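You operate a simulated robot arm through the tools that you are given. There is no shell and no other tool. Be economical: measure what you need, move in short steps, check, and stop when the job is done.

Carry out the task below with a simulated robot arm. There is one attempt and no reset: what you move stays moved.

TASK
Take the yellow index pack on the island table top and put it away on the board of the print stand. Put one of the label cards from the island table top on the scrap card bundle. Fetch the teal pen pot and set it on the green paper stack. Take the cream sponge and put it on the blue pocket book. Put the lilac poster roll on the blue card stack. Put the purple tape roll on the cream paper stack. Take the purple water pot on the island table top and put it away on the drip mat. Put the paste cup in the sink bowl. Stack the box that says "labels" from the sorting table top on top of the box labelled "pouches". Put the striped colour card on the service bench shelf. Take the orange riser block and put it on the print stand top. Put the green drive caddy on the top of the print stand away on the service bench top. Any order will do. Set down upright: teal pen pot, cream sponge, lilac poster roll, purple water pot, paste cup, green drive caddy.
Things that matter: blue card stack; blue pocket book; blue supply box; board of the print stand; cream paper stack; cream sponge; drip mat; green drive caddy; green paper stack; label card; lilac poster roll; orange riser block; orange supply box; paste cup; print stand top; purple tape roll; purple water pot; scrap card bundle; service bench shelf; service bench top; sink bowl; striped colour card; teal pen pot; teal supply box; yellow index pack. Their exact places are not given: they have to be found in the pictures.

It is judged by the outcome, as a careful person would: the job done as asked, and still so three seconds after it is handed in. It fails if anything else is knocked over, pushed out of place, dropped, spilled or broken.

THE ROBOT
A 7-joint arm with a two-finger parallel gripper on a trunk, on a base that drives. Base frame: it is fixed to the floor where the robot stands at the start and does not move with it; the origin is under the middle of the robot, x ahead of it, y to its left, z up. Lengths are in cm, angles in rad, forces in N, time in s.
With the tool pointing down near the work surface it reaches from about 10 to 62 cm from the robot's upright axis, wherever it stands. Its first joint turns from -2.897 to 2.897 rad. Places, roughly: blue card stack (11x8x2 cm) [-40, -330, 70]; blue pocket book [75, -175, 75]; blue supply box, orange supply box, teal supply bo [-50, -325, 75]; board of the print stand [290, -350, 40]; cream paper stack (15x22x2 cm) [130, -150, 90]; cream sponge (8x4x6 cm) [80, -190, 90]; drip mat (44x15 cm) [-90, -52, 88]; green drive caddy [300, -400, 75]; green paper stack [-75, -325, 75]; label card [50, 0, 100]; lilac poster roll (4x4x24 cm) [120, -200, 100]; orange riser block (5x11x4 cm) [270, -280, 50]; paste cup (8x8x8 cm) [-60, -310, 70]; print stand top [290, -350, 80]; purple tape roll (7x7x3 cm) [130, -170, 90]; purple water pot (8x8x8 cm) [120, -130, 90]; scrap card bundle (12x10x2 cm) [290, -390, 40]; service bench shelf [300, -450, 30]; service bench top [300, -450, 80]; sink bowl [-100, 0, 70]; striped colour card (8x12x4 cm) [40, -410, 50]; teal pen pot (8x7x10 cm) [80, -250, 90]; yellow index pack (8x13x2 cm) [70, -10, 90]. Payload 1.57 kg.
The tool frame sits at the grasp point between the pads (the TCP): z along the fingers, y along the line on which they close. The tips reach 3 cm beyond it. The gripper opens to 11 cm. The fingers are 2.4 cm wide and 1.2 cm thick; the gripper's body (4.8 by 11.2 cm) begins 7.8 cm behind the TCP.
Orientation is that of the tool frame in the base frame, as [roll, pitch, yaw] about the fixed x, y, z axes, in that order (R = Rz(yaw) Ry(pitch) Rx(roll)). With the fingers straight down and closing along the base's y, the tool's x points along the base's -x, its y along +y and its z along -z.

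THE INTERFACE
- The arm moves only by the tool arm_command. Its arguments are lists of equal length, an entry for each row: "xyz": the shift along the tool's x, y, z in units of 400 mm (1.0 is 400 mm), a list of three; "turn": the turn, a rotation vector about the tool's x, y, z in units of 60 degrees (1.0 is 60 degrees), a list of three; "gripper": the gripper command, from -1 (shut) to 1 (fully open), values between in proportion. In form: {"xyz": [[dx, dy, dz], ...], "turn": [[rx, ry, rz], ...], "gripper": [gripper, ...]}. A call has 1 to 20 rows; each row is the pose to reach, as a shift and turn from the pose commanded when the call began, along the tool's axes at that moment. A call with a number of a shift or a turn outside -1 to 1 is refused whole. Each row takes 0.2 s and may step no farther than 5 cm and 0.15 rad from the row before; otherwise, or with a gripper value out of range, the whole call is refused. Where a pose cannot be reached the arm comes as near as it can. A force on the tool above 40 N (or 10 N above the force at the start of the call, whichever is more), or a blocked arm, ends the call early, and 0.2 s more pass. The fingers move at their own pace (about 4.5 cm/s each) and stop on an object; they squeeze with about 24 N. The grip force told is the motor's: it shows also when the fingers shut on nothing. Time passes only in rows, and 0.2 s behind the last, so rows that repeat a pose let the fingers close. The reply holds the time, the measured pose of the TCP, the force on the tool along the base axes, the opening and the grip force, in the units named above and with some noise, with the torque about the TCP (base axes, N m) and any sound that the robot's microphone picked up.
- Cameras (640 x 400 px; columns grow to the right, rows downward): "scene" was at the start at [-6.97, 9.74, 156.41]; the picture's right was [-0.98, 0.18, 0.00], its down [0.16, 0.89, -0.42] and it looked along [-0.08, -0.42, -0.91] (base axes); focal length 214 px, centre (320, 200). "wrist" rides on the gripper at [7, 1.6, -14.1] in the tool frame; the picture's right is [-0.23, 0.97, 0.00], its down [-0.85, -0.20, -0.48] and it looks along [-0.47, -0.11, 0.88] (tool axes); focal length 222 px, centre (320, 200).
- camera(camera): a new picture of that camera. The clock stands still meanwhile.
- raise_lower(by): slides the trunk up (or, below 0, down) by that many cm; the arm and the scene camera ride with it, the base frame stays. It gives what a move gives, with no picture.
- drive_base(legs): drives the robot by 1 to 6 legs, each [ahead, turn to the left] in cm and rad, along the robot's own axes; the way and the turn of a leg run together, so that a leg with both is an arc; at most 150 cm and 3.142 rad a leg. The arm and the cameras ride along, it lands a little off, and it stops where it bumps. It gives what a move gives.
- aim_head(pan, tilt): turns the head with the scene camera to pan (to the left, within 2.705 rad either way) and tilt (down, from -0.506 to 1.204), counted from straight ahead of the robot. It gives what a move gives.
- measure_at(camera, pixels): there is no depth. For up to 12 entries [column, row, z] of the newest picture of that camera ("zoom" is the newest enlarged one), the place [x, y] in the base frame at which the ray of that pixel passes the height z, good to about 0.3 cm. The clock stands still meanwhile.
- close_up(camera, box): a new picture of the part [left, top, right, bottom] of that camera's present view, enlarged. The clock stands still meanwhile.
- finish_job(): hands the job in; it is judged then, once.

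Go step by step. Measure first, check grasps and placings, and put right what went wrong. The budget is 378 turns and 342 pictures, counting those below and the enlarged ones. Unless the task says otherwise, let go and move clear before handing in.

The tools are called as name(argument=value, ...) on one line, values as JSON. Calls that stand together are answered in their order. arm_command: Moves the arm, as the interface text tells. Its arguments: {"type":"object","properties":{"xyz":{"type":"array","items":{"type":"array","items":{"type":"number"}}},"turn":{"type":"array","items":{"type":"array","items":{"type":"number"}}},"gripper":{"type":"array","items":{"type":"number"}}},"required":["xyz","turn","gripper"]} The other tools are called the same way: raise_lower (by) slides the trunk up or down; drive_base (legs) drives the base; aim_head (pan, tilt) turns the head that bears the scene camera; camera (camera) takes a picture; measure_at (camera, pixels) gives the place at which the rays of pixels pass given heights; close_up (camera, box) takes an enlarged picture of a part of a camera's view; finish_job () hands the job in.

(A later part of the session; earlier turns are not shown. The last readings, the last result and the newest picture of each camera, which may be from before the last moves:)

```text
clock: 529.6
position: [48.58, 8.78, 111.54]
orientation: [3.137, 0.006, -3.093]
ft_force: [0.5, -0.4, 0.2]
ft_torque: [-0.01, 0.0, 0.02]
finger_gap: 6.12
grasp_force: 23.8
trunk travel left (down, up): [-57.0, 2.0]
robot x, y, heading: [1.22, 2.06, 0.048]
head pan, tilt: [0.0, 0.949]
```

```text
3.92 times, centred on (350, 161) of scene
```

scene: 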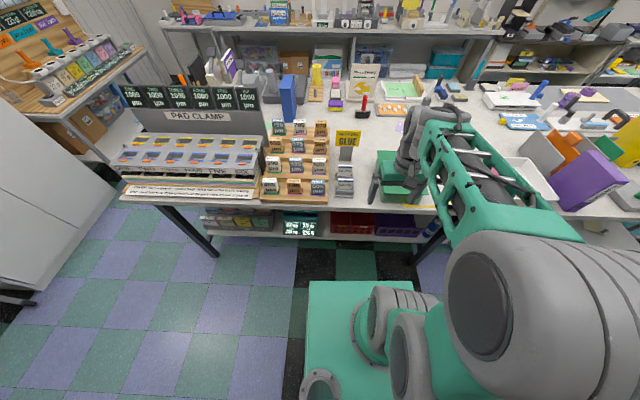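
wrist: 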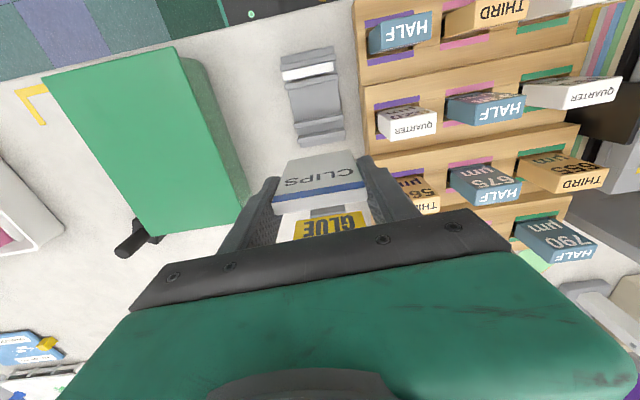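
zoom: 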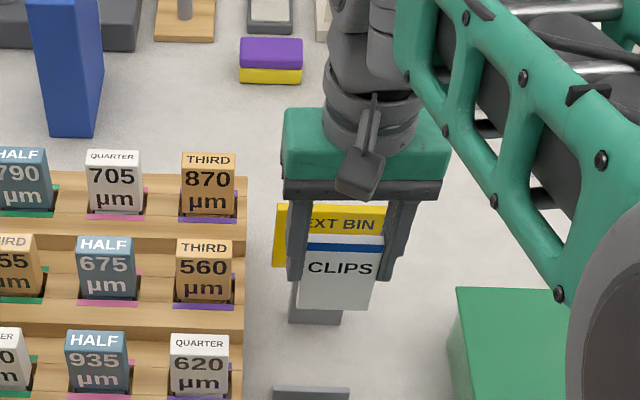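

The CLIPS card is held. I retract, back out and take the route toward the print stand.

arm_command(xyz=[[0.1, 0, 0], [0.2, 0, 0], [0.3, 0, 0]], turn=[[0, 0, 0], [0, 0, 0], [0, 0, 0]], gripper=[-1, -1, -1])

drive_base(legs=[[-17, 0], [0, -1.6], [50, 0.2], [70, -0.2], [142, 0]])

camera(camera="wrist")

```text
clock: 530.4
position: [36.74, 8.1, 111.51]
orientation: [3.138, 0.007, -3.09]
ft_force: [-0.6, -0.3, -1.0]
ft_torque: [0.01, -0.03, 0.02]
finger_gap: 6.1
grasp_force: 24.1
trunk travel left (down, up): [-57.0, 2.0]
robot x, y, heading: [1.47, 2.4, 0.047]
head pan, tilt: [0.0, 0.949]
```

```text
clock: 548.4
position: [10.89, -294.88, 111.46]
orientation: [3.138, 0.006, 1.61]
ft_force: [0.7, 0.0, -0.4]
ft_torque: [0.0, 0.0, -0.01]
finger_gap: 6.14
grasp_force: 23.8
trunk travel left (down, up): [-57.0, 2.0]
robot x, y, heading: [5.56, -259.19, -1.528]
head pan, tilt: [0.0, 0.949]
```

```text
107 pictures are left
```

wrist: 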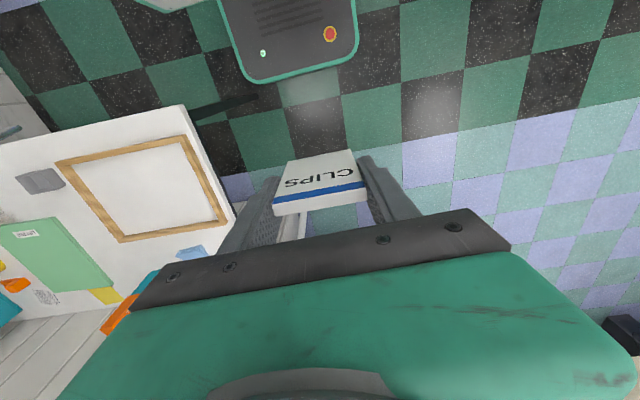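

drive_base(legs=[[0, 1.15], [62, 0], [0, 0.37], [122, 0], [0, -1.37], [104, 0]])

drive_base(legs=[[0, 1.37]])

aim_head(pan=0.05, tilt=0.65)

camera(camera="scene")

```text
clock: 557.3
position: [108.41, -279.31, 111.57]
orientation: [3.138, 0.008, 3.121]
ft_force: [-0.1, 1.3, 0.3]
ft_torque: [-0.01, -0.06, 0.0]
finger_gap: 6.11
grasp_force: 24.2
trunk travel left (down, up): [-57.0, 2.0]
robot x, y, heading: [72.66, -283.99, 0.139]
head pan, tilt: [0.0, 0.949]
stopped in leg 4: the robot was blocked; the commanded pose is now the measured one
```

```text
clock: 558.1
position: [108.32, -278.87, 111.55]
orientation: [3.138, 0.006, 3.134]
ft_force: [0.9, -0.2, -0.5]
ft_torque: [0.01, 0.02, 0.01]
finger_gap: 6.12
grasp_force: 24.0
trunk travel left (down, up): [-57.0, 2.0]
robot x, y, heading: [72.44, -284.19, 0.15]
head pan, tilt: [0.0, 0.949]
stopped in leg 1: the robot was blocked; the commanded pose is now the measured one
```

```text
clock: 558.9
position: [108.36, -278.88, 111.59]
orientation: [3.139, 0.006, 3.133]
ft_force: [-0.2, 0.4, -0.9]
ft_torque: [0.0, -0.04, 0.0]
finger_gap: 6.11
grasp_force: 24.0
trunk travel left (down, up): [-57.0, 2.0]
robot x, y, heading: [72.51, -283.78, 0.146]
head pan, tilt: [0.051, 0.649]
```

```text
106 pictures are left
```

scene: 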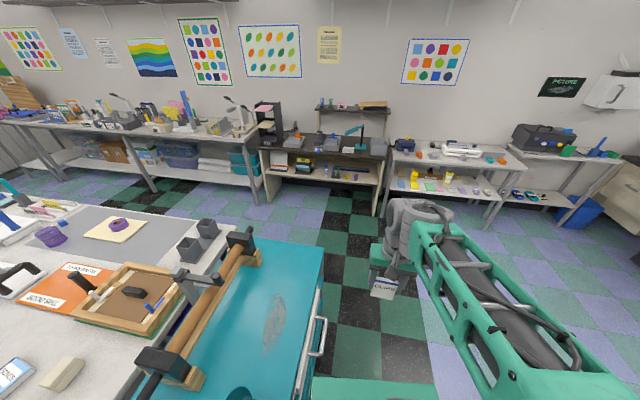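

The cart's handle blocked me. I back up, move farther south and pass again.

drive_base(legs=[[-20, 0], [0, -0.5], [42, 0], [0, 0.36], [98, 0]])

drive_base(legs=[[0, -1.3], [85, 0], [0, 1.3]])

camera(camera="scene")

```text
clock: 570.0
position: [228.13, -301.98, 111.53]
orientation: [3.139, 0.008, 2.973]
ft_force: [-0.1, 0.2, -0.4]
ft_torque: [0.04, -0.03, 0.01]
finger_gap: 6.09
grasp_force: 24.1
trunk travel left (down, up): [-57.0, 2.0]
robot x, y, heading: [191.84, -301.61, -0.009]
head pan, tilt: [0.051, 0.649]
```

```text
clock: 581.0
position: [250.27, -385.06, 111.4]
orientation: [3.139, 0.006, 2.971]
ft_force: [0.4, -0.1, -0.8]
ft_torque: [0.03, 0.02, -0.04]
finger_gap: 6.09
grasp_force: 24.2
trunk travel left (down, up): [-57.0, 2.0]
robot x, y, heading: [214.29, -384.21, -0.015]
head pan, tilt: [0.051, 0.649]
```

```text
105 pictures are left
```

scene: 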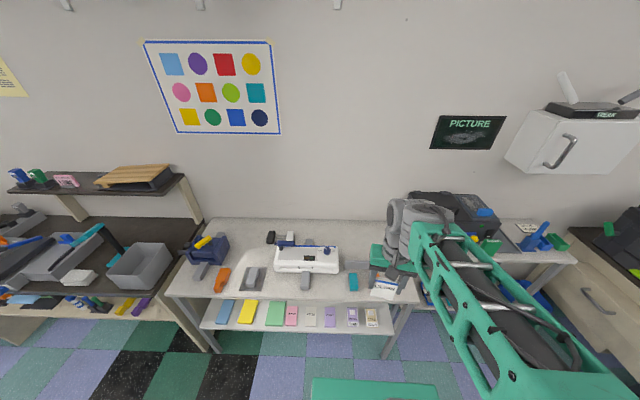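

I back 20 cm, extend the arm and pitch the tool ~55° forward so the card lies near-flat.

drive_base(legs=[[-22, 0]])

arm_command(xyz=[[-0.06, 0, 0], [-0.12, 0, 0], [-0.18, 0, 0], [-0.24, 0, 0], [-0.3, 0, 0], [-0.36, 0, 0], [-0.42, 0, 0], [-0.48, 0, 0], [-0.5, 0, 0]], turn=[[0, 0, -0.04], [0, 0, -0.08], [0, 0, -0.12], [0, 0, -0.162], [0, 0, -0.162], [0, 0, -0.162], [0, 0, -0.162], [0, 0, -0.162], [0, 0, -0.162]], gripper=[-1, -1, -1, -1, -1, -1, -1, -1, -1])

arm_command(xyz=[[0, 0, 0], [0, 0, 0], [0, 0, 0], [0, 0, 0], [0, 0, 0], [0, 0, 0], [0, 0, 0], [0, 0, 0]], turn=[[0, -0.12, 0], [0, -0.24, 0], [0, -0.36, 0], [0, -0.48, 0], [0, -0.6, 0], [0, -0.72, 0], [0, -0.84, 0], [0, -0.917, 0]], gripper=[-1, -1, -1, -1, -1, -1, -1, -1])

camera(camera="wrist")

```text
clock: 582.7
position: [228.58, -384.84, 111.57]
orientation: [3.136, 0.01, 2.967]
ft_force: [-0.6, -0.1, -0.1]
ft_torque: [0.0, -0.04, 0.03]
finger_gap: 6.11
grasp_force: 24.3
trunk travel left (down, up): [-57.0, 2.0]
robot x, y, heading: [192.68, -384.04, -0.016]
head pan, tilt: [0.051, 0.649]
```

```text
clock: 584.7
position: [248.51, -388.26, 111.63]
orientation: [3.14, 0.009, 3.139]
ft_force: [0.1, 0.1, -0.3]
ft_torque: [0.02, 0.03, 0.02]
finger_gap: 6.12
grasp_force: 23.8
trunk travel left (down, up): [-57.0, 2.0]
robot x, y, heading: [192.53, -384.23, -0.018]
head pan, tilt: [0.051, 0.649]
```

```text
clock: 586.5
position: [248.33, -388.19, 111.63]
orientation: [3.138, 0.97, 3.134]
ft_force: [-0.5, -1.1, -0.9]
ft_torque: [0.0, 0.02, -0.06]
finger_gap: 6.1
grasp_force: 23.3
trunk travel left (down, up): [-57.0, 2.0]
robot x, y, heading: [192.36, -383.85, -0.018]
head pan, tilt: [0.051, 0.649]
```

```text
104 pictures are left
```

wrist: 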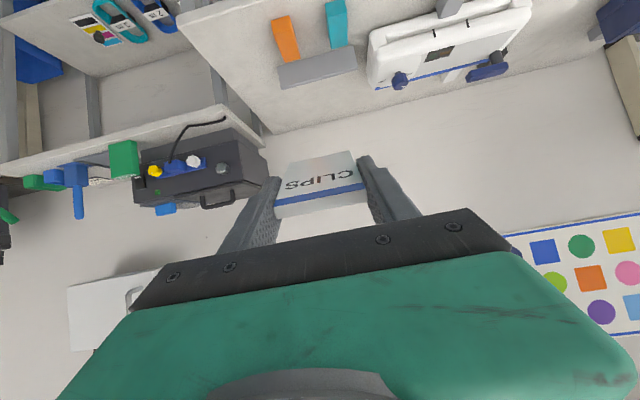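

All fine. I lower the trunk to shelf level in front of the stand.

raise_lower(by=-40)

raise_lower(by=-15)

camera(camera="wrist")

camera(camera="scene")

```text
clock: 590.3
position: [248.26, -388.29, 71.62]
orientation: [3.139, 0.969, 3.136]
ft_force: [0.5, 0.3, 0.2]
ft_torque: [0.0, 0.0, 0.0]
finger_gap: 6.15
grasp_force: 24.6
trunk travel left (down, up): [-17.0, 42.0]
robot x, y, heading: [192.55, -384.06, -0.02]
head pan, tilt: [0.051, 0.649]
```

```text
clock: 592.0
position: [248.21, -388.36, 56.52]
orientation: [3.139, 0.97, 3.134]
ft_force: [-0.1, -0.1, -0.4]
ft_torque: [-0.01, 0.01, -0.01]
finger_gap: 6.1
grasp_force: 24.1
trunk travel left (down, up): [-2.0, 57.0]
robot x, y, heading: [192.72, -384.36, -0.016]
head pan, tilt: [0.051, 0.649]
```

```text
103 pictures are left
```

wrist: 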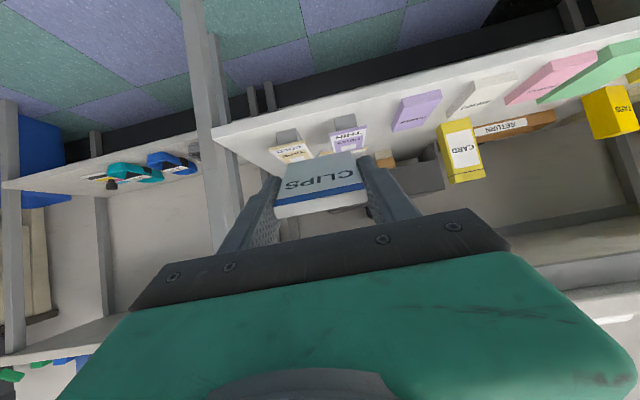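

```text
102 pictures are left
```

scene: 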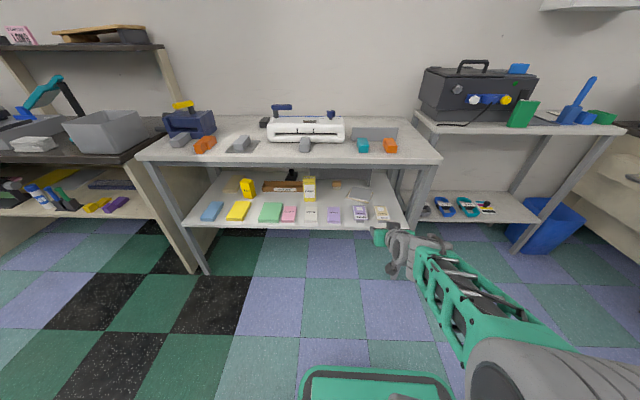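

I zoom in on the scrap bundle (scene (360,193)) and measure.

close_up(camera="scene", box=[290, 165, 410, 240])

measure_at(camera="zoom", pixels=[[310, 105, 43.5], [425, 110, 43.5], [432, 180, 43.5], [335, 185, 43.5], [375, 145, 43.5], [345, 218, 43], [405, 290, 43], [455, 218, 43], [520, 290, 43]])

```text
5.33 times, centred on (350, 202) of scene
```

zoom: 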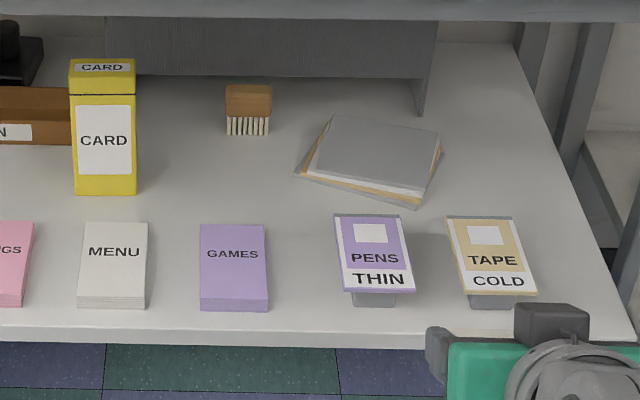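

```text
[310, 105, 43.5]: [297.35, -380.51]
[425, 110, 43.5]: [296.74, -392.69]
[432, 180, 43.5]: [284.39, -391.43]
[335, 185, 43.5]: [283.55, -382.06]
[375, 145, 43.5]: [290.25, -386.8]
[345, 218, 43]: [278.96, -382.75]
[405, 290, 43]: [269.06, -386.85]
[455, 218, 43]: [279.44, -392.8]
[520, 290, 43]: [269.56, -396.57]
```

close_up(camera="wrist", box=[220, 90, 460, 240])

measure_at(camera="zoom", pixels=[[295, 95, 42], [295, 95, 45], [395, 90, 42], [395, 90, 45], [293, 115, 45], [395, 145, 45], [130, 145, 45], [130, 145, 42], [235, 135, 45]])

```text
2.67 times, centred on (340, 165) of wrist
```

zoom: 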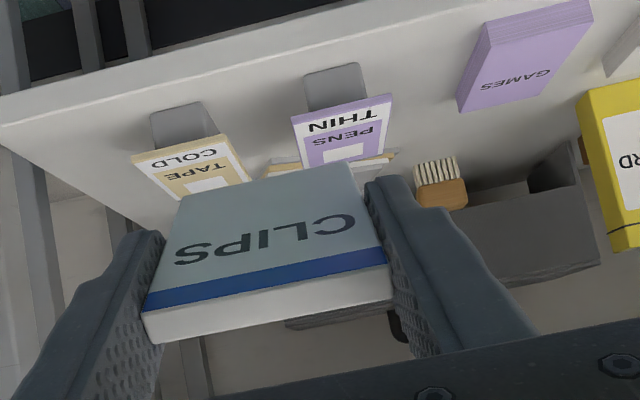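

```text
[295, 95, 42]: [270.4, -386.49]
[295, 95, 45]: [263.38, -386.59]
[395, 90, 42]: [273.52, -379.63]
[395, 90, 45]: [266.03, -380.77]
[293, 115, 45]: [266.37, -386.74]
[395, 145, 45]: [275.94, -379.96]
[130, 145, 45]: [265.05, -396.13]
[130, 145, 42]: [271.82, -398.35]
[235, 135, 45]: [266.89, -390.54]
```

The PENS/TAPE signs stand up to z≈46 in front of the bundle (centre ≈(289,-387)). I lower to z≈51 and drive in over them.

arm_command(xyz=[[0.04, -0.01, 0.025], [0.08, -0.025, 0.05], [0.113, -0.025, 0.0777], [0.113, -0.025, 0.0777]], turn=[[0, 0, 0], [0, 0, 0], [0, 0, 0], [0, 0, 0]], gripper=[-1, -1, -1, -1])

drive_base(legs=[[14, 0]])

camera(camera="wrist")

close_up(camera="scene", box=[290, 150, 450, 250])

```text
clock: 593.0
position: [248.33, -389.31, 51.0]
orientation: [3.138, 0.968, 3.135]
ft_force: [-0.7, -1.4, 0.2]
ft_torque: [-0.04, 0.01, 0.0]
finger_gap: 6.09
grasp_force: 24.4
trunk travel left (down, up): [-2.0, 57.0]
robot x, y, heading: [192.34, -383.57, -0.022]
head pan, tilt: [0.051, 0.649]
```

```text
clock: 594.4
position: [262.14, -389.55, 51.02]
orientation: [3.139, 0.969, 3.134]
ft_force: [0.2, 0.7, -0.5]
ft_torque: [-0.03, 0.03, 0.01]
finger_gap: 6.11
grasp_force: 24.4
trunk travel left (down, up): [-2.0, 57.0]
robot x, y, heading: [206.48, -384.23, -0.02]
head pan, tilt: [0.051, 0.649]
```

```text
99 pictures are left
```

wrist: 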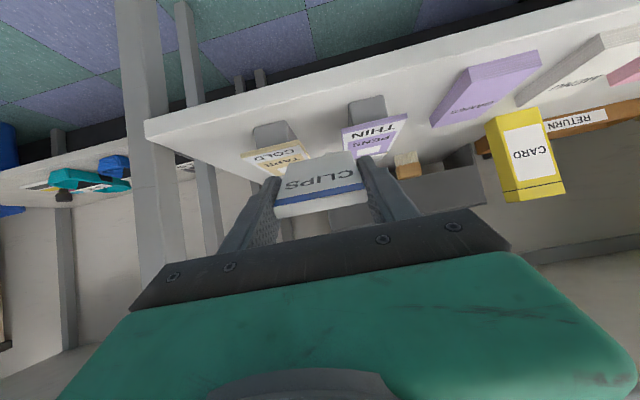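

```text
4.00 times, centred on (370, 200) of scene
```

zoom: 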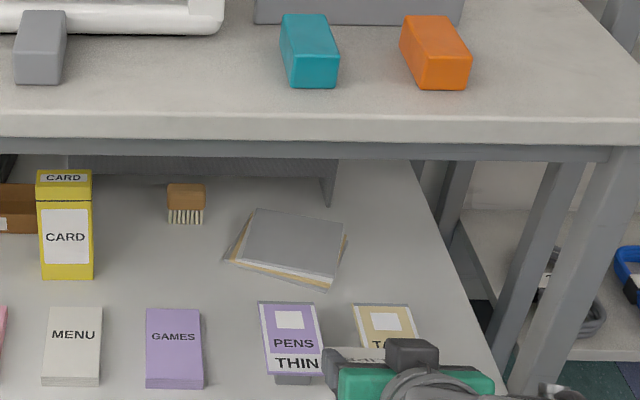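

Slightly more height for safety: I raise 1.5 cm, then drive in 13 cm.

arm_command(xyz=[[-0.03, 0, -0.021], [-0.035, 0, -0.024]], turn=[[0, 0, 0], [0, 0, 0]], gripper=[-1, -1])

drive_base(legs=[[14, 0]])

camera(camera="wrist")

close_up(camera="scene", box=[290, 150, 450, 250])

```text
clock: 595.0
position: [262.24, -389.44, 52.69]
orientation: [3.137, 0.97, 3.132]
ft_force: [-0.2, 0.3, 0.0]
ft_torque: [0.0, 0.0, -0.01]
finger_gap: 6.11
grasp_force: 23.3
trunk travel left (down, up): [-2.0, 57.0]
robot x, y, heading: [206.4, -384.14, -0.018]
head pan, tilt: [0.051, 0.649]
```

```text
clock: 596.3
position: [276.11, -389.83, 52.65]
orientation: [3.139, 0.968, 3.134]
ft_force: [-0.5, -0.3, -0.9]
ft_torque: [0.0, 0.01, -0.05]
finger_gap: 6.1
grasp_force: 24.1
trunk travel left (down, up): [-2.0, 57.0]
robot x, y, heading: [220.18, -384.19, -0.017]
head pan, tilt: [0.051, 0.649]
```

```text
97 pictures are left
```

wrist: 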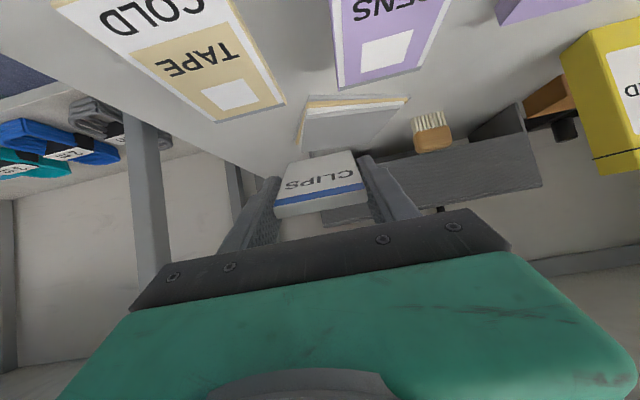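

```text
4.00 times, centred on (370, 200) of scene
```

zoom: 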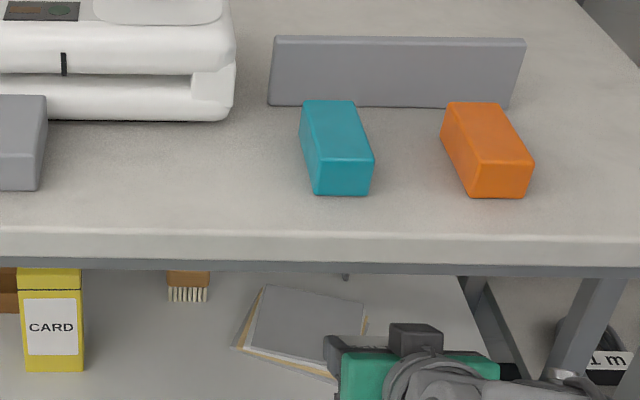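

The bundle is slightly to the left of the card. I shift 2 cm left, lower 2.5 cm, and drive 8 cm further in.

arm_command(xyz=[[0.025, 0.025, 0.018], [0.05, 0.05, 0.035], [0.05, 0.05, 0.035]], turn=[[0, 0, 0], [0, 0, 0], [0, 0, 0]], gripper=[-1, -1, -1])

drive_base(legs=[[9, 0]])

camera(camera="wrist")

```text
clock: 597.1
position: [276.15, -387.82, 50.27]
orientation: [3.138, 0.97, 3.133]
ft_force: [-0.8, 0.0, -0.7]
ft_torque: [-0.03, -0.01, 0.0]
finger_gap: 6.07
grasp_force: 24.4
trunk travel left (down, up): [-2.0, 57.0]
robot x, y, heading: [220.56, -384.75, -0.014]
head pan, tilt: [0.051, 0.649]
```

```text
clock: 598.2
position: [285.28, -388.08, 50.21]
orientation: [3.139, 0.97, 3.135]
ft_force: [-0.4, 0.2, -0.8]
ft_torque: [-0.04, 0.04, -0.01]
finger_gap: 6.11
grasp_force: 24.0
trunk travel left (down, up): [-2.0, 57.0]
robot x, y, heading: [229.91, -384.66, -0.021]
head pan, tilt: [0.051, 0.649]
```

```text
95 pictures are left
```

wrist: 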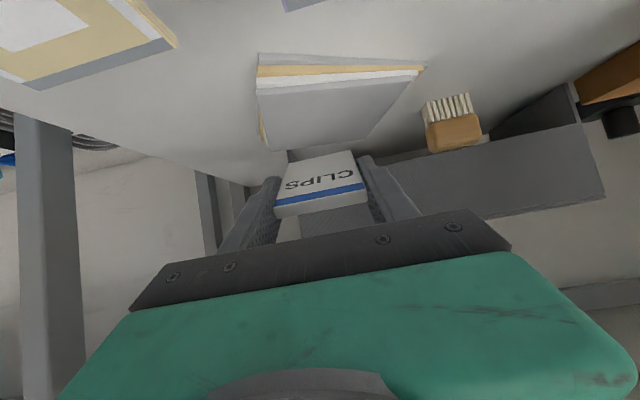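

measure_at(camera="wrist", pixels=[[257, 85, 43.5], [418, 75, 43.5], [365, 138, 43.5], [270, 150, 43.5], [290, 160, 46], [352, 150, 46]])

```text
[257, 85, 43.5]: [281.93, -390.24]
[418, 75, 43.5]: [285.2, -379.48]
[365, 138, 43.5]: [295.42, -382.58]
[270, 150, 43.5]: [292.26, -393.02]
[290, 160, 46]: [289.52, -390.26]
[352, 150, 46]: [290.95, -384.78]
```

Bundle centre (288.7,-386.3). I move forward 1.8 cm and lower until the card's edge touches.

arm_command(xyz=[[-0.012, 0.011, 0.019], [-0.025, 0.022, 0.037], [-0.009, 0.022, 0.049], [0.006, 0.022, 0.06], [0.016, 0.022, 0.066], [0.026, 0.022, 0.0725], [0.034, 0.022, 0.078], [0.042, 0.022, 0.084], [0.05, 0.022, 0.089], [0.058, 0.022, 0.095]], turn=[[0, 0, 0], [0, 0, 0], [0, 0, 0], [0, 0, 0], [0, 0, 0], [0, 0, 0], [0, 0, 0], [0, 0, 0], [0, 0, 0], [0, 0, 0]], gripper=[-1, -1, -1, -1, -1, -1, -1, -1, -1, -1])

camera(camera="wrist")

```text
clock: 600.4
position: [287.29, -387.29, 46.47]
orientation: [3.139, 0.975, 3.133]
ft_force: [-7.4, 0.8, 26.3]
ft_torque: [-0.06, -0.62, 0.0]
finger_gap: 6.12
grasp_force: 24.0
trunk travel left (down, up): [-2.0, 57.0]
robot x, y, heading: [229.5, -384.56, -0.019]
head pan, tilt: [0.051, 0.649]
```

```text
94 pictures are left
```

wrist: 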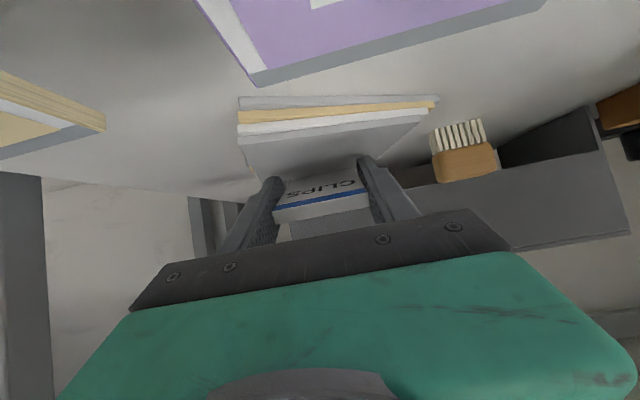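

The card has flattened against the bundle. I ease off slightly, release, and look.

arm_command(xyz=[[-0.006, 0, -0.004], [-0.006, 0, -0.004], [-0.006, 0, -0.004], [-0.006, 0, -0.004]], turn=[[0, 0, 0], [0, 0, 0], [0, 0, 0], [0, 0, 0]], gripper=[0.2, 0.35, 0.45, 0.45])

close_up(camera="wrist", box=[200, 70, 440, 220])

```text
clock: 601.4
position: [287.28, -387.17, 46.69]
orientation: [3.136, 0.969, 3.133]
ft_force: [1.6, 5.0, 16.8]
ft_torque: [-0.23, -0.33, 0.14]
finger_gap: 7.33
grasp_force: 0.2
trunk travel left (down, up): [-2.0, 57.0]
robot x, y, heading: [229.69, -384.76, -0.017]
head pan, tilt: [0.051, 0.649]
```

```text
2.67 times, centred on (320, 145) of wrist
```

zoom: 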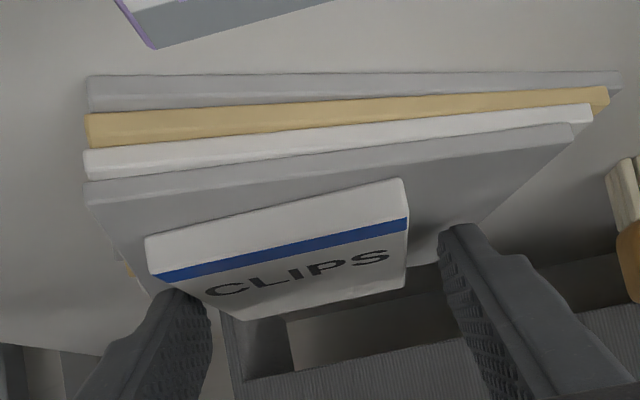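

The card lies flat but overhangs the far edge a bit. I regrip it and draw it back 2.3 cm toward the middle.

arm_command(xyz=[[0, 0, 0], [0, 0, 0], [0, 0, 0], [0, 0, 0], [-0.008, 0, -0.006], [-0.012, 0, -0.009], [0.005, 0, -0.033], [0.02, 0, -0.056], [0.024, 0, -0.052], [0.03, 0, -0.046]], turn=[[0, 0, 0], [0, 0, 0], [0, 0, 0], [0, 0, 0], [0, 0, 0], [0, 0, 0], [0, 0, 0], [0, 0, 0], [0, 0, 0], [0, 0, 0]], gripper=[0, -0.5, -1, -1, -1, -1, -1, -1, -1, -1])

close_up(camera="wrist", box=[200, 70, 440, 220])

```text
clock: 603.6
position: [284.99, -387.15, 46.73]
orientation: [3.138, 0.969, 3.134]
ft_force: [-0.8, 0.9, -1.2]
ft_torque: [0.02, -0.01, -0.04]
finger_gap: 6.08
grasp_force: 24.0
trunk travel left (down, up): [-2.0, 57.0]
robot x, y, heading: [229.57, -384.83, -0.015]
head pan, tilt: [0.051, 0.649]
```

```text
2.67 times, centred on (320, 145) of wrist
```

zoom: 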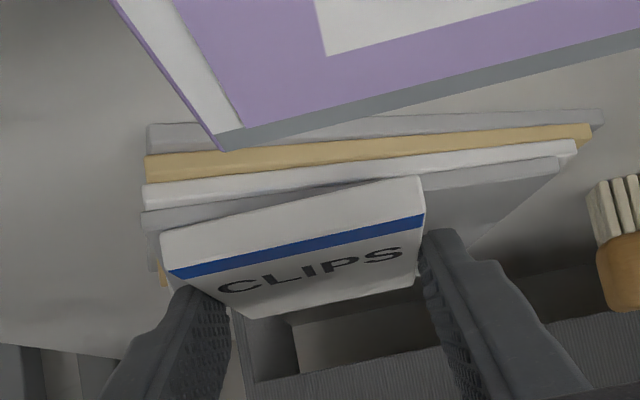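

Better. I shift it 1.2 cm left, lower slightly, and release.

arm_command(xyz=[[0, 0.015, 0], [-0.005, 0.03, 0.007], [0.002, 0.03, 0.012], [0.008, 0.03, 0.016], [0.008, 0.03, 0.016], [0.008, 0.03, 0.016], [0.008, 0.03, 0.016]], turn=[[0, 0, 0], [0, 0, 0], [0, 0, 0], [0, 0, 0], [0, 0, 0], [0, 0, 0], [0, 0, 0]], gripper=[-1, -1, -1, -1, 0.25, 0.4, 0.45])

close_up(camera="wrist", box=[200, 70, 440, 220])

```text
clock: 605.2
position: [285.73, -385.8, 46.49]
orientation: [3.137, 0.983, 3.134]
ft_force: [-0.5, 3.4, 38.5]
ft_torque: [-0.23, -0.68, 0.13]
finger_gap: 6.51
grasp_force: 0.1
trunk travel left (down, up): [-2.0, 57.0]
robot x, y, heading: [229.54, -384.8, -0.02]
head pan, tilt: [0.051, 0.649]
```

```text
2.67 times, centred on (320, 145) of wrist
```

zoom: 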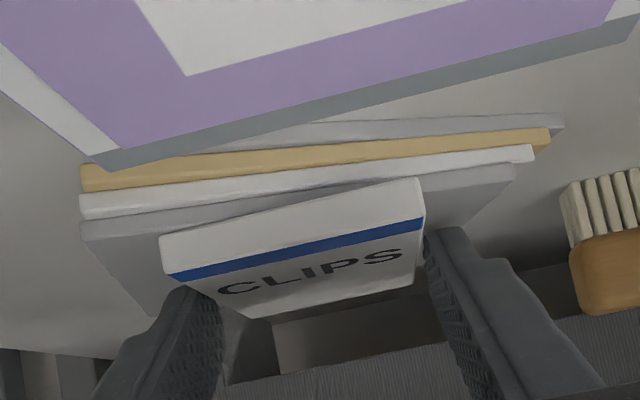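

Centred on the bundle. I ease up, open a bit more and withdraw along the tool axis.

arm_command(xyz=[[-0.012, 0, -0.008], [-0.016, 0, -0.011], [-0.016, 0, -0.011], [-0.016, 0, -0.06], [-0.016, 0, -0.13], [-0.016, 0, -0.22], [-0.016, 0, -0.3]], turn=[[0, 0, 0], [0, 0, 0], [0, 0, 0], [0, 0, 0], [0, 0, 0], [0, 0, 0], [0, 0, 0]], gripper=[0.4, 0.4, 0.4, 0.4, 0.4, 0.4, 0.4])

camera(camera="wrist")

```text
clock: 606.8
position: [275.86, -385.88, 53.15]
orientation: [3.139, 0.966, 3.132]
ft_force: [0.0, -0.3, 0.4]
ft_torque: [0.01, -0.01, 0.01]
finger_gap: 7.69
grasp_force: 0.0
trunk travel left (down, up): [-2.0, 57.0]
robot x, y, heading: [229.92, -384.79, -0.017]
head pan, tilt: [0.051, 0.649]
```

```text
90 pictures are left
```

wrist: 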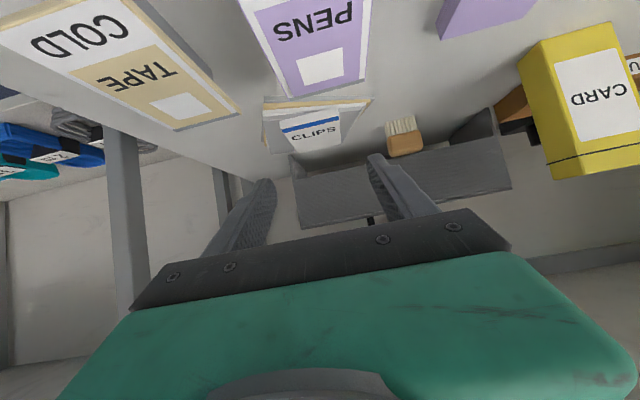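

The card lies on the bundle. Next the purple water pot: back out, raise, and drive up the east aisle.

drive_base(legs=[[-38, 0]])

raise_lower(by=40)

raise_lower(by=15)

drive_base(legs=[[0, 1.6], [150, 0], [90, 0], [0, 1.55]])

aim_head(pan=0.0, tilt=0.8)

camera(camera="scene")

camera(camera="wrist")

```text
clock: 609.2
position: [238.07, -385.29, 53.23]
orientation: [3.138, 0.968, 3.13]
ft_force: [0.6, 0.2, 1.2]
ft_torque: [-0.03, 0.01, 0.01]
finger_gap: 7.72
grasp_force: 0.0
trunk travel left (down, up): [-2.0, 57.0]
robot x, y, heading: [192.18, -384.01, -0.021]
head pan, tilt: [0.051, 0.649]
```

```text
clock: 613.0
position: [238.16, -385.38, 93.27]
orientation: [3.139, 0.969, 3.131]
ft_force: [0.7, 0.2, 0.0]
ft_torque: [-0.01, 0.01, -0.01]
finger_gap: 7.7
grasp_force: 0.2
trunk travel left (down, up): [-42.0, 17.0]
robot x, y, heading: [192.32, -383.74, -0.02]
head pan, tilt: [0.051, 0.649]
```

```text
clock: 614.8
position: [238.3, -385.26, 108.29]
orientation: [3.14, 0.969, 3.131]
ft_force: [0.4, 0.3, 0.2]
ft_torque: [0.0, 0.0, 0.02]
finger_gap: 7.71
grasp_force: 0.0
trunk travel left (down, up): [-57.0, 2.0]
robot x, y, heading: [191.86, -383.88, -0.024]
head pan, tilt: [0.051, 0.649]
```

```text
clock: 634.2
position: [142.89, -144.52, 108.17]
orientation: [3.138, 0.967, 0.007]
ft_force: [-1.3, -0.1, -0.5]
ft_torque: [0.01, -0.04, 0.01]
finger_gap: 7.71
grasp_force: 0.1
trunk travel left (down, up): [-57.0, 2.0]
robot x, y, heading: [189.58, -145.66, 3.143]
head pan, tilt: [0.051, 0.649]
```

```text
clock: 634.9
position: [142.93, -144.54, 108.25]
orientation: [3.137, 0.971, 0.007]
ft_force: [0.8, 0.6, 0.2]
ft_torque: [0.02, 0.0, 0.01]
finger_gap: 7.73
grasp_force: 0.1
trunk travel left (down, up): [-57.0, 2.0]
robot x, y, heading: [188.91, -145.21, 3.137]
head pan, tilt: [0.0, 0.799]
```

```text
89 pictures are left
```

scene: 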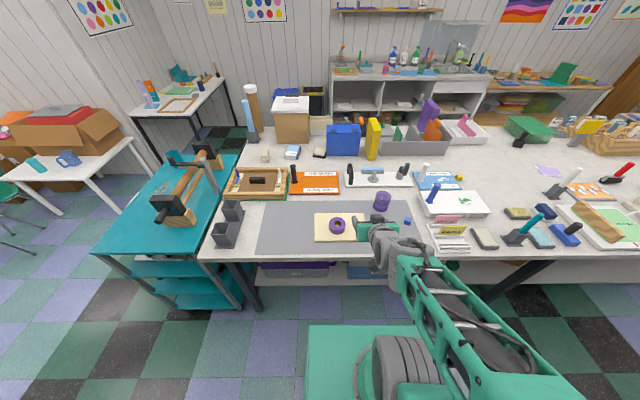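

```text
88 pictures are left
```

wrist: 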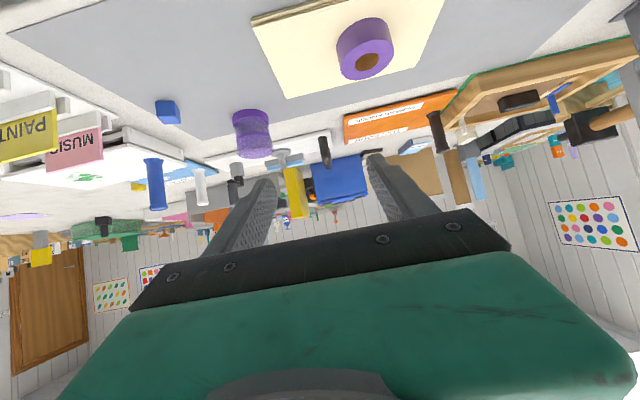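

Water pot at scene (383,203). I measure it and turn the tool straight down.

measure_at(camera="scene", pixels=[[383, 196, 94], [382, 208, 87], [375, 197, 94], [391, 197, 94], [406, 221, 87]])

measure_at(camera="wrist", pixels=[[252, 150, 94], [250, 113, 87], [234, 113, 87], [270, 113, 87]])

arm_command(xyz=[[0, 0, -0.02], [0, 0, -0.04], [0, 0, -0.04], [0, 0, -0.04], [0, 0, -0.04], [0, 0, -0.04], [0, 0, -0.04], [0, 0, -0.04]], turn=[[0, 0.12, 0], [0, 0.24, 0], [0, 0.36, 0], [0, 0.48, 0], [0, 0.6, 0], [0, 0.72, 0], [0, 0.84, 0], [0, 0.924, 0]], gripper=[1, 1, 1, 1, 1, 1, 1, 1])

```text
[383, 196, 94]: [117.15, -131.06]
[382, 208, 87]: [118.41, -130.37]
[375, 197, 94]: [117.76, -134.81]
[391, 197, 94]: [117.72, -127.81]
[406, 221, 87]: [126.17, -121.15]
```

```text
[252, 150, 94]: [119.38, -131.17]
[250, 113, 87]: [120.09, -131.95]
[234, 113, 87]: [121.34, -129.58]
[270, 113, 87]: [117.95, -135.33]
```

```text
clock: 636.7
position: [144.17, -144.5, 109.1]
orientation: [3.14, -0.002, 0.012]
ft_force: [-0.9, 0.3, 0.0]
ft_torque: [-0.02, -0.04, 0.02]
finger_gap: 11.0
grasp_force: 0.0
trunk travel left (down, up): [-57.0, 2.0]
robot x, y, heading: [188.81, -145.01, 3.137]
head pan, tilt: [0.0, 0.799]
```

drive_base(legs=[[14, 0]])

arm_command(xyz=[[-0.07, -0.08, 0.05], [-0.14, -0.16, 0.1], [-0.21, -0.24, 0.12], [-0.28, -0.325, 0.12], [-0.28, -0.325, 0.12]], turn=[[0, 0, 0], [0, 0, 0], [0, 0, 0], [0, 0, 0], [0, 0, 0]], gripper=[0.8, 0.8, 0.8, 0.8, 0.8])

camera(camera="wrist")

```text
clock: 638.0
position: [130.31, -144.43, 109.09]
orientation: [3.138, 0.001, 0.009]
ft_force: [-0.5, -0.6, -0.7]
ft_torque: [0.01, -0.02, 0.0]
finger_gap: 10.99
grasp_force: 0.0
trunk travel left (down, up): [-57.0, 2.0]
robot x, y, heading: [175.22, -145.04, 3.139]
head pan, tilt: [0.0, 0.799]
```

```text
clock: 639.2
position: [119.01, -131.51, 104.23]
orientation: [3.138, -0.001, 0.008]
ft_force: [-0.3, -1.0, 0.5]
ft_torque: [-0.02, -0.01, -0.02]
finger_gap: 9.91
grasp_force: 0.1
trunk travel left (down, up): [-57.0, 2.0]
robot x, y, heading: [175.27, -144.93, 3.132]
head pan, tilt: [0.0, 0.799]
```

```text
87 pictures are left
```

wrist: 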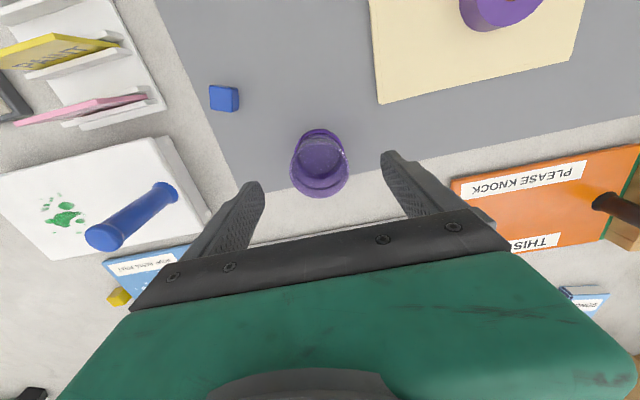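

measure_at(camera="wrist", pixels=[[319, 172, 94], [319, 150, 87], [292, 172, 94], [348, 165, 94]])

```text
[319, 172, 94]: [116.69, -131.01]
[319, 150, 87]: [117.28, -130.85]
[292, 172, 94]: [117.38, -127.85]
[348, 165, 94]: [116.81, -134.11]
```

Pot centre (117.1,-131), with water. I descend and grip gently.

arm_command(xyz=[[-0.047, -0.0125, 0.02], [-0.047, -0.0125, 0.12], [-0.047, -0.0125, 0.22], [-0.047, -0.0125, 0.29], [-0.047, -0.0125, 0.31], [-0.047, -0.0125, 0.31]], turn=[[0, 0, 0], [0, 0, 0], [0, 0, 0], [0, 0, 0], [0, 0, 0], [0, 0, 0]], gripper=[0.8, 0.8, 0.8, 0.8, 0.8, 0.8])

camera(camera="wrist")

arm_command(xyz=[[0, 0, 0], [0, 0, 0], [0, 0, 0], [0, 0, 0], [0, 0, 0], [0, 0, -0.02], [0, 0, -0.06], [0, 0, -0.12], [0, 0, -0.18], [0, 0, -0.24], [0, 0, -0.3], [0, 0, -0.36], [0, 0, -0.4]], turn=[[0, 0, 0], [0, 0, 0], [0, 0, 0], [0, 0, 0], [0, 0, 0], [0, 0, 0], [0, 0, 0], [0, 0, 0], [0, 0, 0], [0, 0, 0], [0, 0, 0], [0, 0, 0], [0, 0, 0]], gripper=[0.5, 0.2, -0.5, -1, -1, -1, -1, -1, -1, -1, -1, -1, -1])

camera(camera="wrist")

```text
clock: 640.6
position: [117.06, -131.26, 91.93]
orientation: [3.141, -0.001, 0.009]
ft_force: [0.1, 0.1, 0.0]
ft_torque: [0.02, 0.01, 0.0]
finger_gap: 9.89
grasp_force: 0.1
trunk travel left (down, up): [-57.0, 2.0]
robot x, y, heading: [175.35, -145.1, 3.14]
head pan, tilt: [0.0, 0.799]
```

```text
86 pictures are left
```

wrist: 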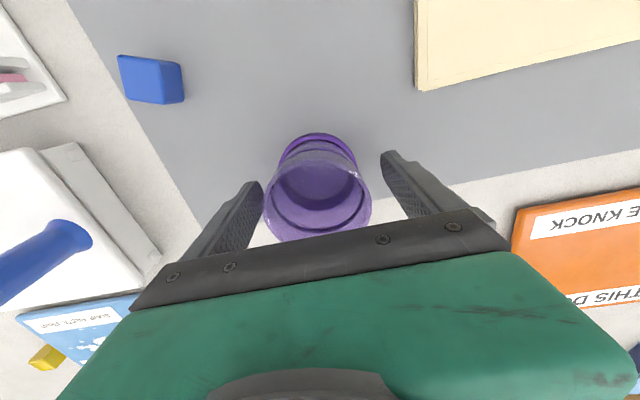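

```text
clock: 643.4
position: [117.22, -131.19, 107.86]
orientation: [3.139, 0.001, 0.007]
ft_force: [0.2, -0.2, -0.6]
ft_torque: [0.01, -0.01, -0.02]
finger_gap: 7.03
grasp_force: 23.9
trunk travel left (down, up): [-57.0, 2.0]
robot x, y, heading: [174.9, -145.09, 3.141]
head pan, tilt: [0.0, 0.799]
```

```text
85 pictures are left
```

wrist: 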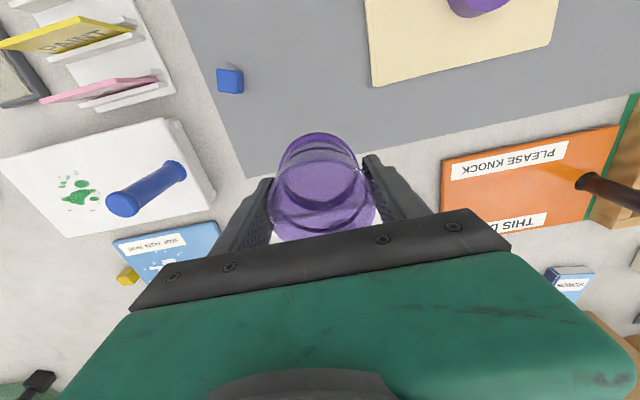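

Held (7.0 cm). I retract and take it around the south end to the west aisle.

arm_command(xyz=[[0.1, 0, -0.02], [0.2, 0, -0.04], [0.3, 0, -0.06], [0.4, 0, -0.08], [0.45, 0, -0.1]], turn=[[0, 0, 0], [0, 0, 0], [0, 0, 0], [0, 0, 0], [0, 0, 0]], gripper=[-1, -1, -1, -1, -1])

drive_base(legs=[[-14, 0], [0, 1.57], [150, 0], [5, 0], [0, -1.57], [142, 0]])

camera(camera="wrist")

```text
clock: 644.6
position: [135.26, -130.97, 111.84]
orientation: [3.14, 0.001, 0.007]
ft_force: [0.5, -0.1, -1.0]
ft_torque: [0.02, 0.07, 0.01]
finger_gap: 6.97
grasp_force: 23.6
trunk travel left (down, up): [-57.0, 2.0]
robot x, y, heading: [175.15, -144.86, 3.134]
head pan, tilt: [0.0, 0.799]
```

```text
clock: 667.9
position: [5.45, -279.44, 111.83]
orientation: [3.139, 0.001, -0.018]
ft_force: [1.0, -0.3, 0.1]
ft_torque: [0.03, 0.0, -0.01]
finger_gap: 6.89
grasp_force: 23.9
trunk travel left (down, up): [-57.0, 2.0]
robot x, y, heading: [44.63, -293.84, 3.111]
head pan, tilt: [0.0, 0.799]
```

```text
84 pictures are left
```

wrist: 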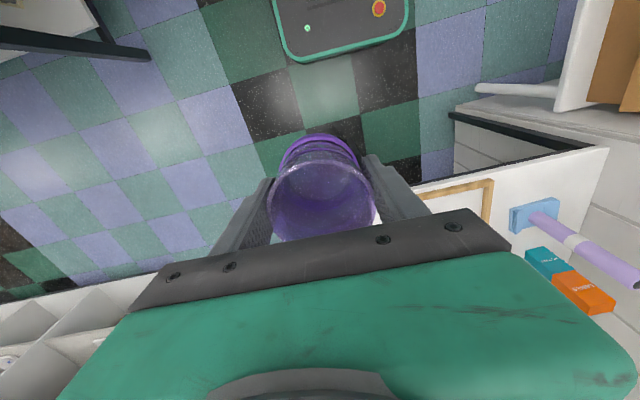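

drive_base(legs=[[0, -0.78], [56, 0], [0, -0.7], [150, 0], [50, 0], [0, 1.51]])

aim_head(pan=0.0, tilt=0.95)

camera(camera="scene")

```text
clock: 688.1
position: [-44.1, -42.04, 111.83]
orientation: [3.139, 0.001, -0.006]
ft_force: [-0.5, 0.2, -0.8]
ft_torque: [0.0, -0.03, 0.04]
finger_gap: 6.79
grasp_force: 23.8
trunk travel left (down, up): [-57.0, 2.0]
robot x, y, heading: [-4.97, -56.46, 3.124]
head pan, tilt: [0.0, 0.799]
```

```text
clock: 688.8
position: [-44.1, -42.16, 111.91]
orientation: [3.14, 0.001, -0.004]
ft_force: [0.2, -1.0, -0.3]
ft_torque: [0.0, -0.03, -0.01]
finger_gap: 6.77
grasp_force: 24.0
trunk travel left (down, up): [-57.0, 2.0]
robot x, y, heading: [-4.25, -56.89, 3.125]
head pan, tilt: [0.0, 0.949]
```

```text
83 pictures are left
```

scene: 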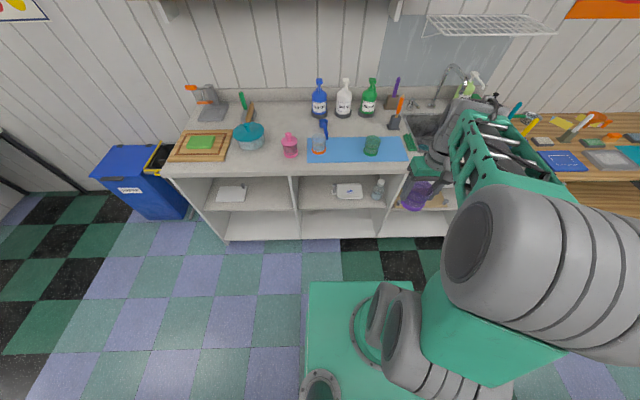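

The grip gap is slowly shrinking, so I proceed promptly: drive 36 cm in and move over the mat spot at (-92,-35).

drive_base(legs=[[36, 0]])

arm_command(xyz=[[-0.08, -0.05, 0.05], [-0.16, -0.1, 0.1], [-0.24, -0.15, 0.15], [-0.3, -0.17, 0.2], [-0.3, -0.17, 0.2]], turn=[[0, 0, 0], [0, 0, 0], [0, 0, 0], [0, 0, 0], [0, 0, 0]], gripper=[-1, -1, -1, -1, -1])

camera(camera="wrist")

close_up(camera="scene", box=[280, 100, 460, 212])

```text
clock: 691.1
position: [-80.26, -41.11, 111.85]
orientation: [3.139, -0.002, -0.011]
ft_force: [0.0, -0.1, 0.2]
ft_torque: [0.01, -0.01, 0.01]
finger_gap: 6.77
grasp_force: 23.7
trunk travel left (down, up): [-57.0, 2.0]
robot x, y, heading: [-40.76, -55.41, 3.118]
head pan, tilt: [0.0, 0.949]
```

```text
clock: 692.3
position: [-92.19, -34.19, 103.69]
orientation: [3.139, 0.0, -0.012]
ft_force: [-1.2, 0.1, -0.6]
ft_torque: [0.0, -0.01, -0.03]
finger_gap: 6.74
grasp_force: 24.1
trunk travel left (down, up): [-57.0, 2.0]
robot x, y, heading: [-40.81, -55.86, 3.121]
head pan, tilt: [0.0, 0.949]
```

```text
82 pictures are left
```

wrist: 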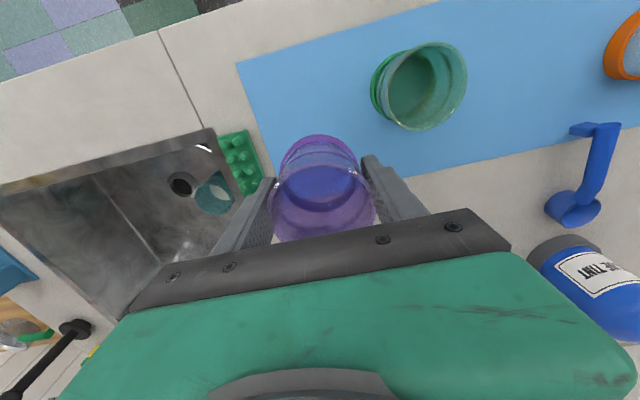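

```text
3.56 times, centred on (370, 156) of scene
```

zoom: 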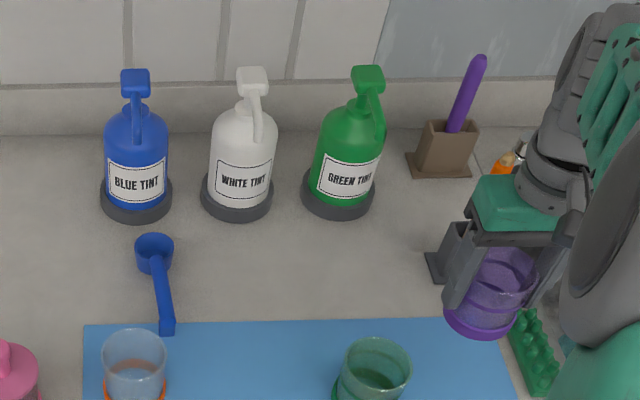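

measure_at(camera="wrist", pixels=[[238, 65, 86], [275, 185, 86], [400, 128, 86], [412, 70, 86], [265, 180, 88], [620, 125, 86]])

```text
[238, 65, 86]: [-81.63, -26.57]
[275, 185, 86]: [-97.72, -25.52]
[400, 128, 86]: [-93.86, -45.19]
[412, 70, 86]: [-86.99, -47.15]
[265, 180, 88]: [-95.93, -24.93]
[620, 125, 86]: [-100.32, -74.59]
```

I nudge to (-90,-34.5) and lower.

arm_command(xyz=[[0.03, 0.0, 0.05], [0.055, 0.01, 0.12], [0.055, 0.01, 0.19], [0.055, 0.01, 0.22], [0.055, 0.01, 0.235], [0.055, 0.01, 0.245], [0.055, 0.01, 0.255], [0.055, 0.01, 0.265], [0.055, 0.01, 0.275], [0.055, 0.01, 0.285], [0.055, 0.01, 0.295]], turn=[[0, 0, 0], [0, 0, 0], [0, 0, 0], [0, 0, 0], [0, 0, 0], [0, 0, 0], [0, 0, 0], [0, 0, 0], [0, 0, 0], [0, 0, 0], [0, 0, 0]], gripper=[-1, -1, -1, -1, -1, -1, -1, -1, -1, -1, -1])

camera(camera="wrist")

```text
clock: 694.7
position: [-89.96, -34.6, 92.29]
orientation: [3.14, 0.004, -0.013]
ft_force: [-1.6, 7.6, 29.3]
ft_torque: [-0.14, 0.09, -0.32]
finger_gap: 6.66
grasp_force: 24.4
trunk travel left (down, up): [-57.0, 2.0]
robot x, y, heading: [-40.62, -55.51, 3.119]
head pan, tilt: [0.0, 0.949]
```

```text
80 pictures are left
```

wrist: 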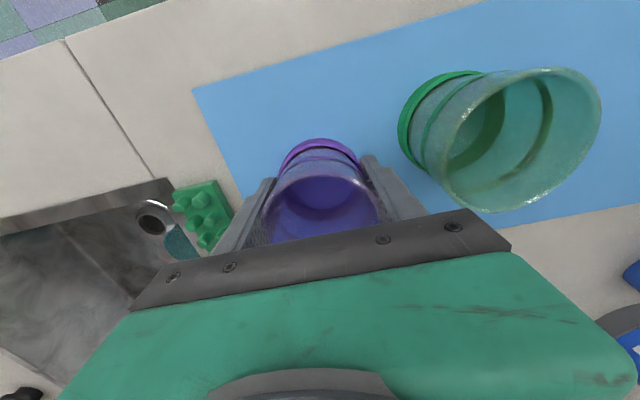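

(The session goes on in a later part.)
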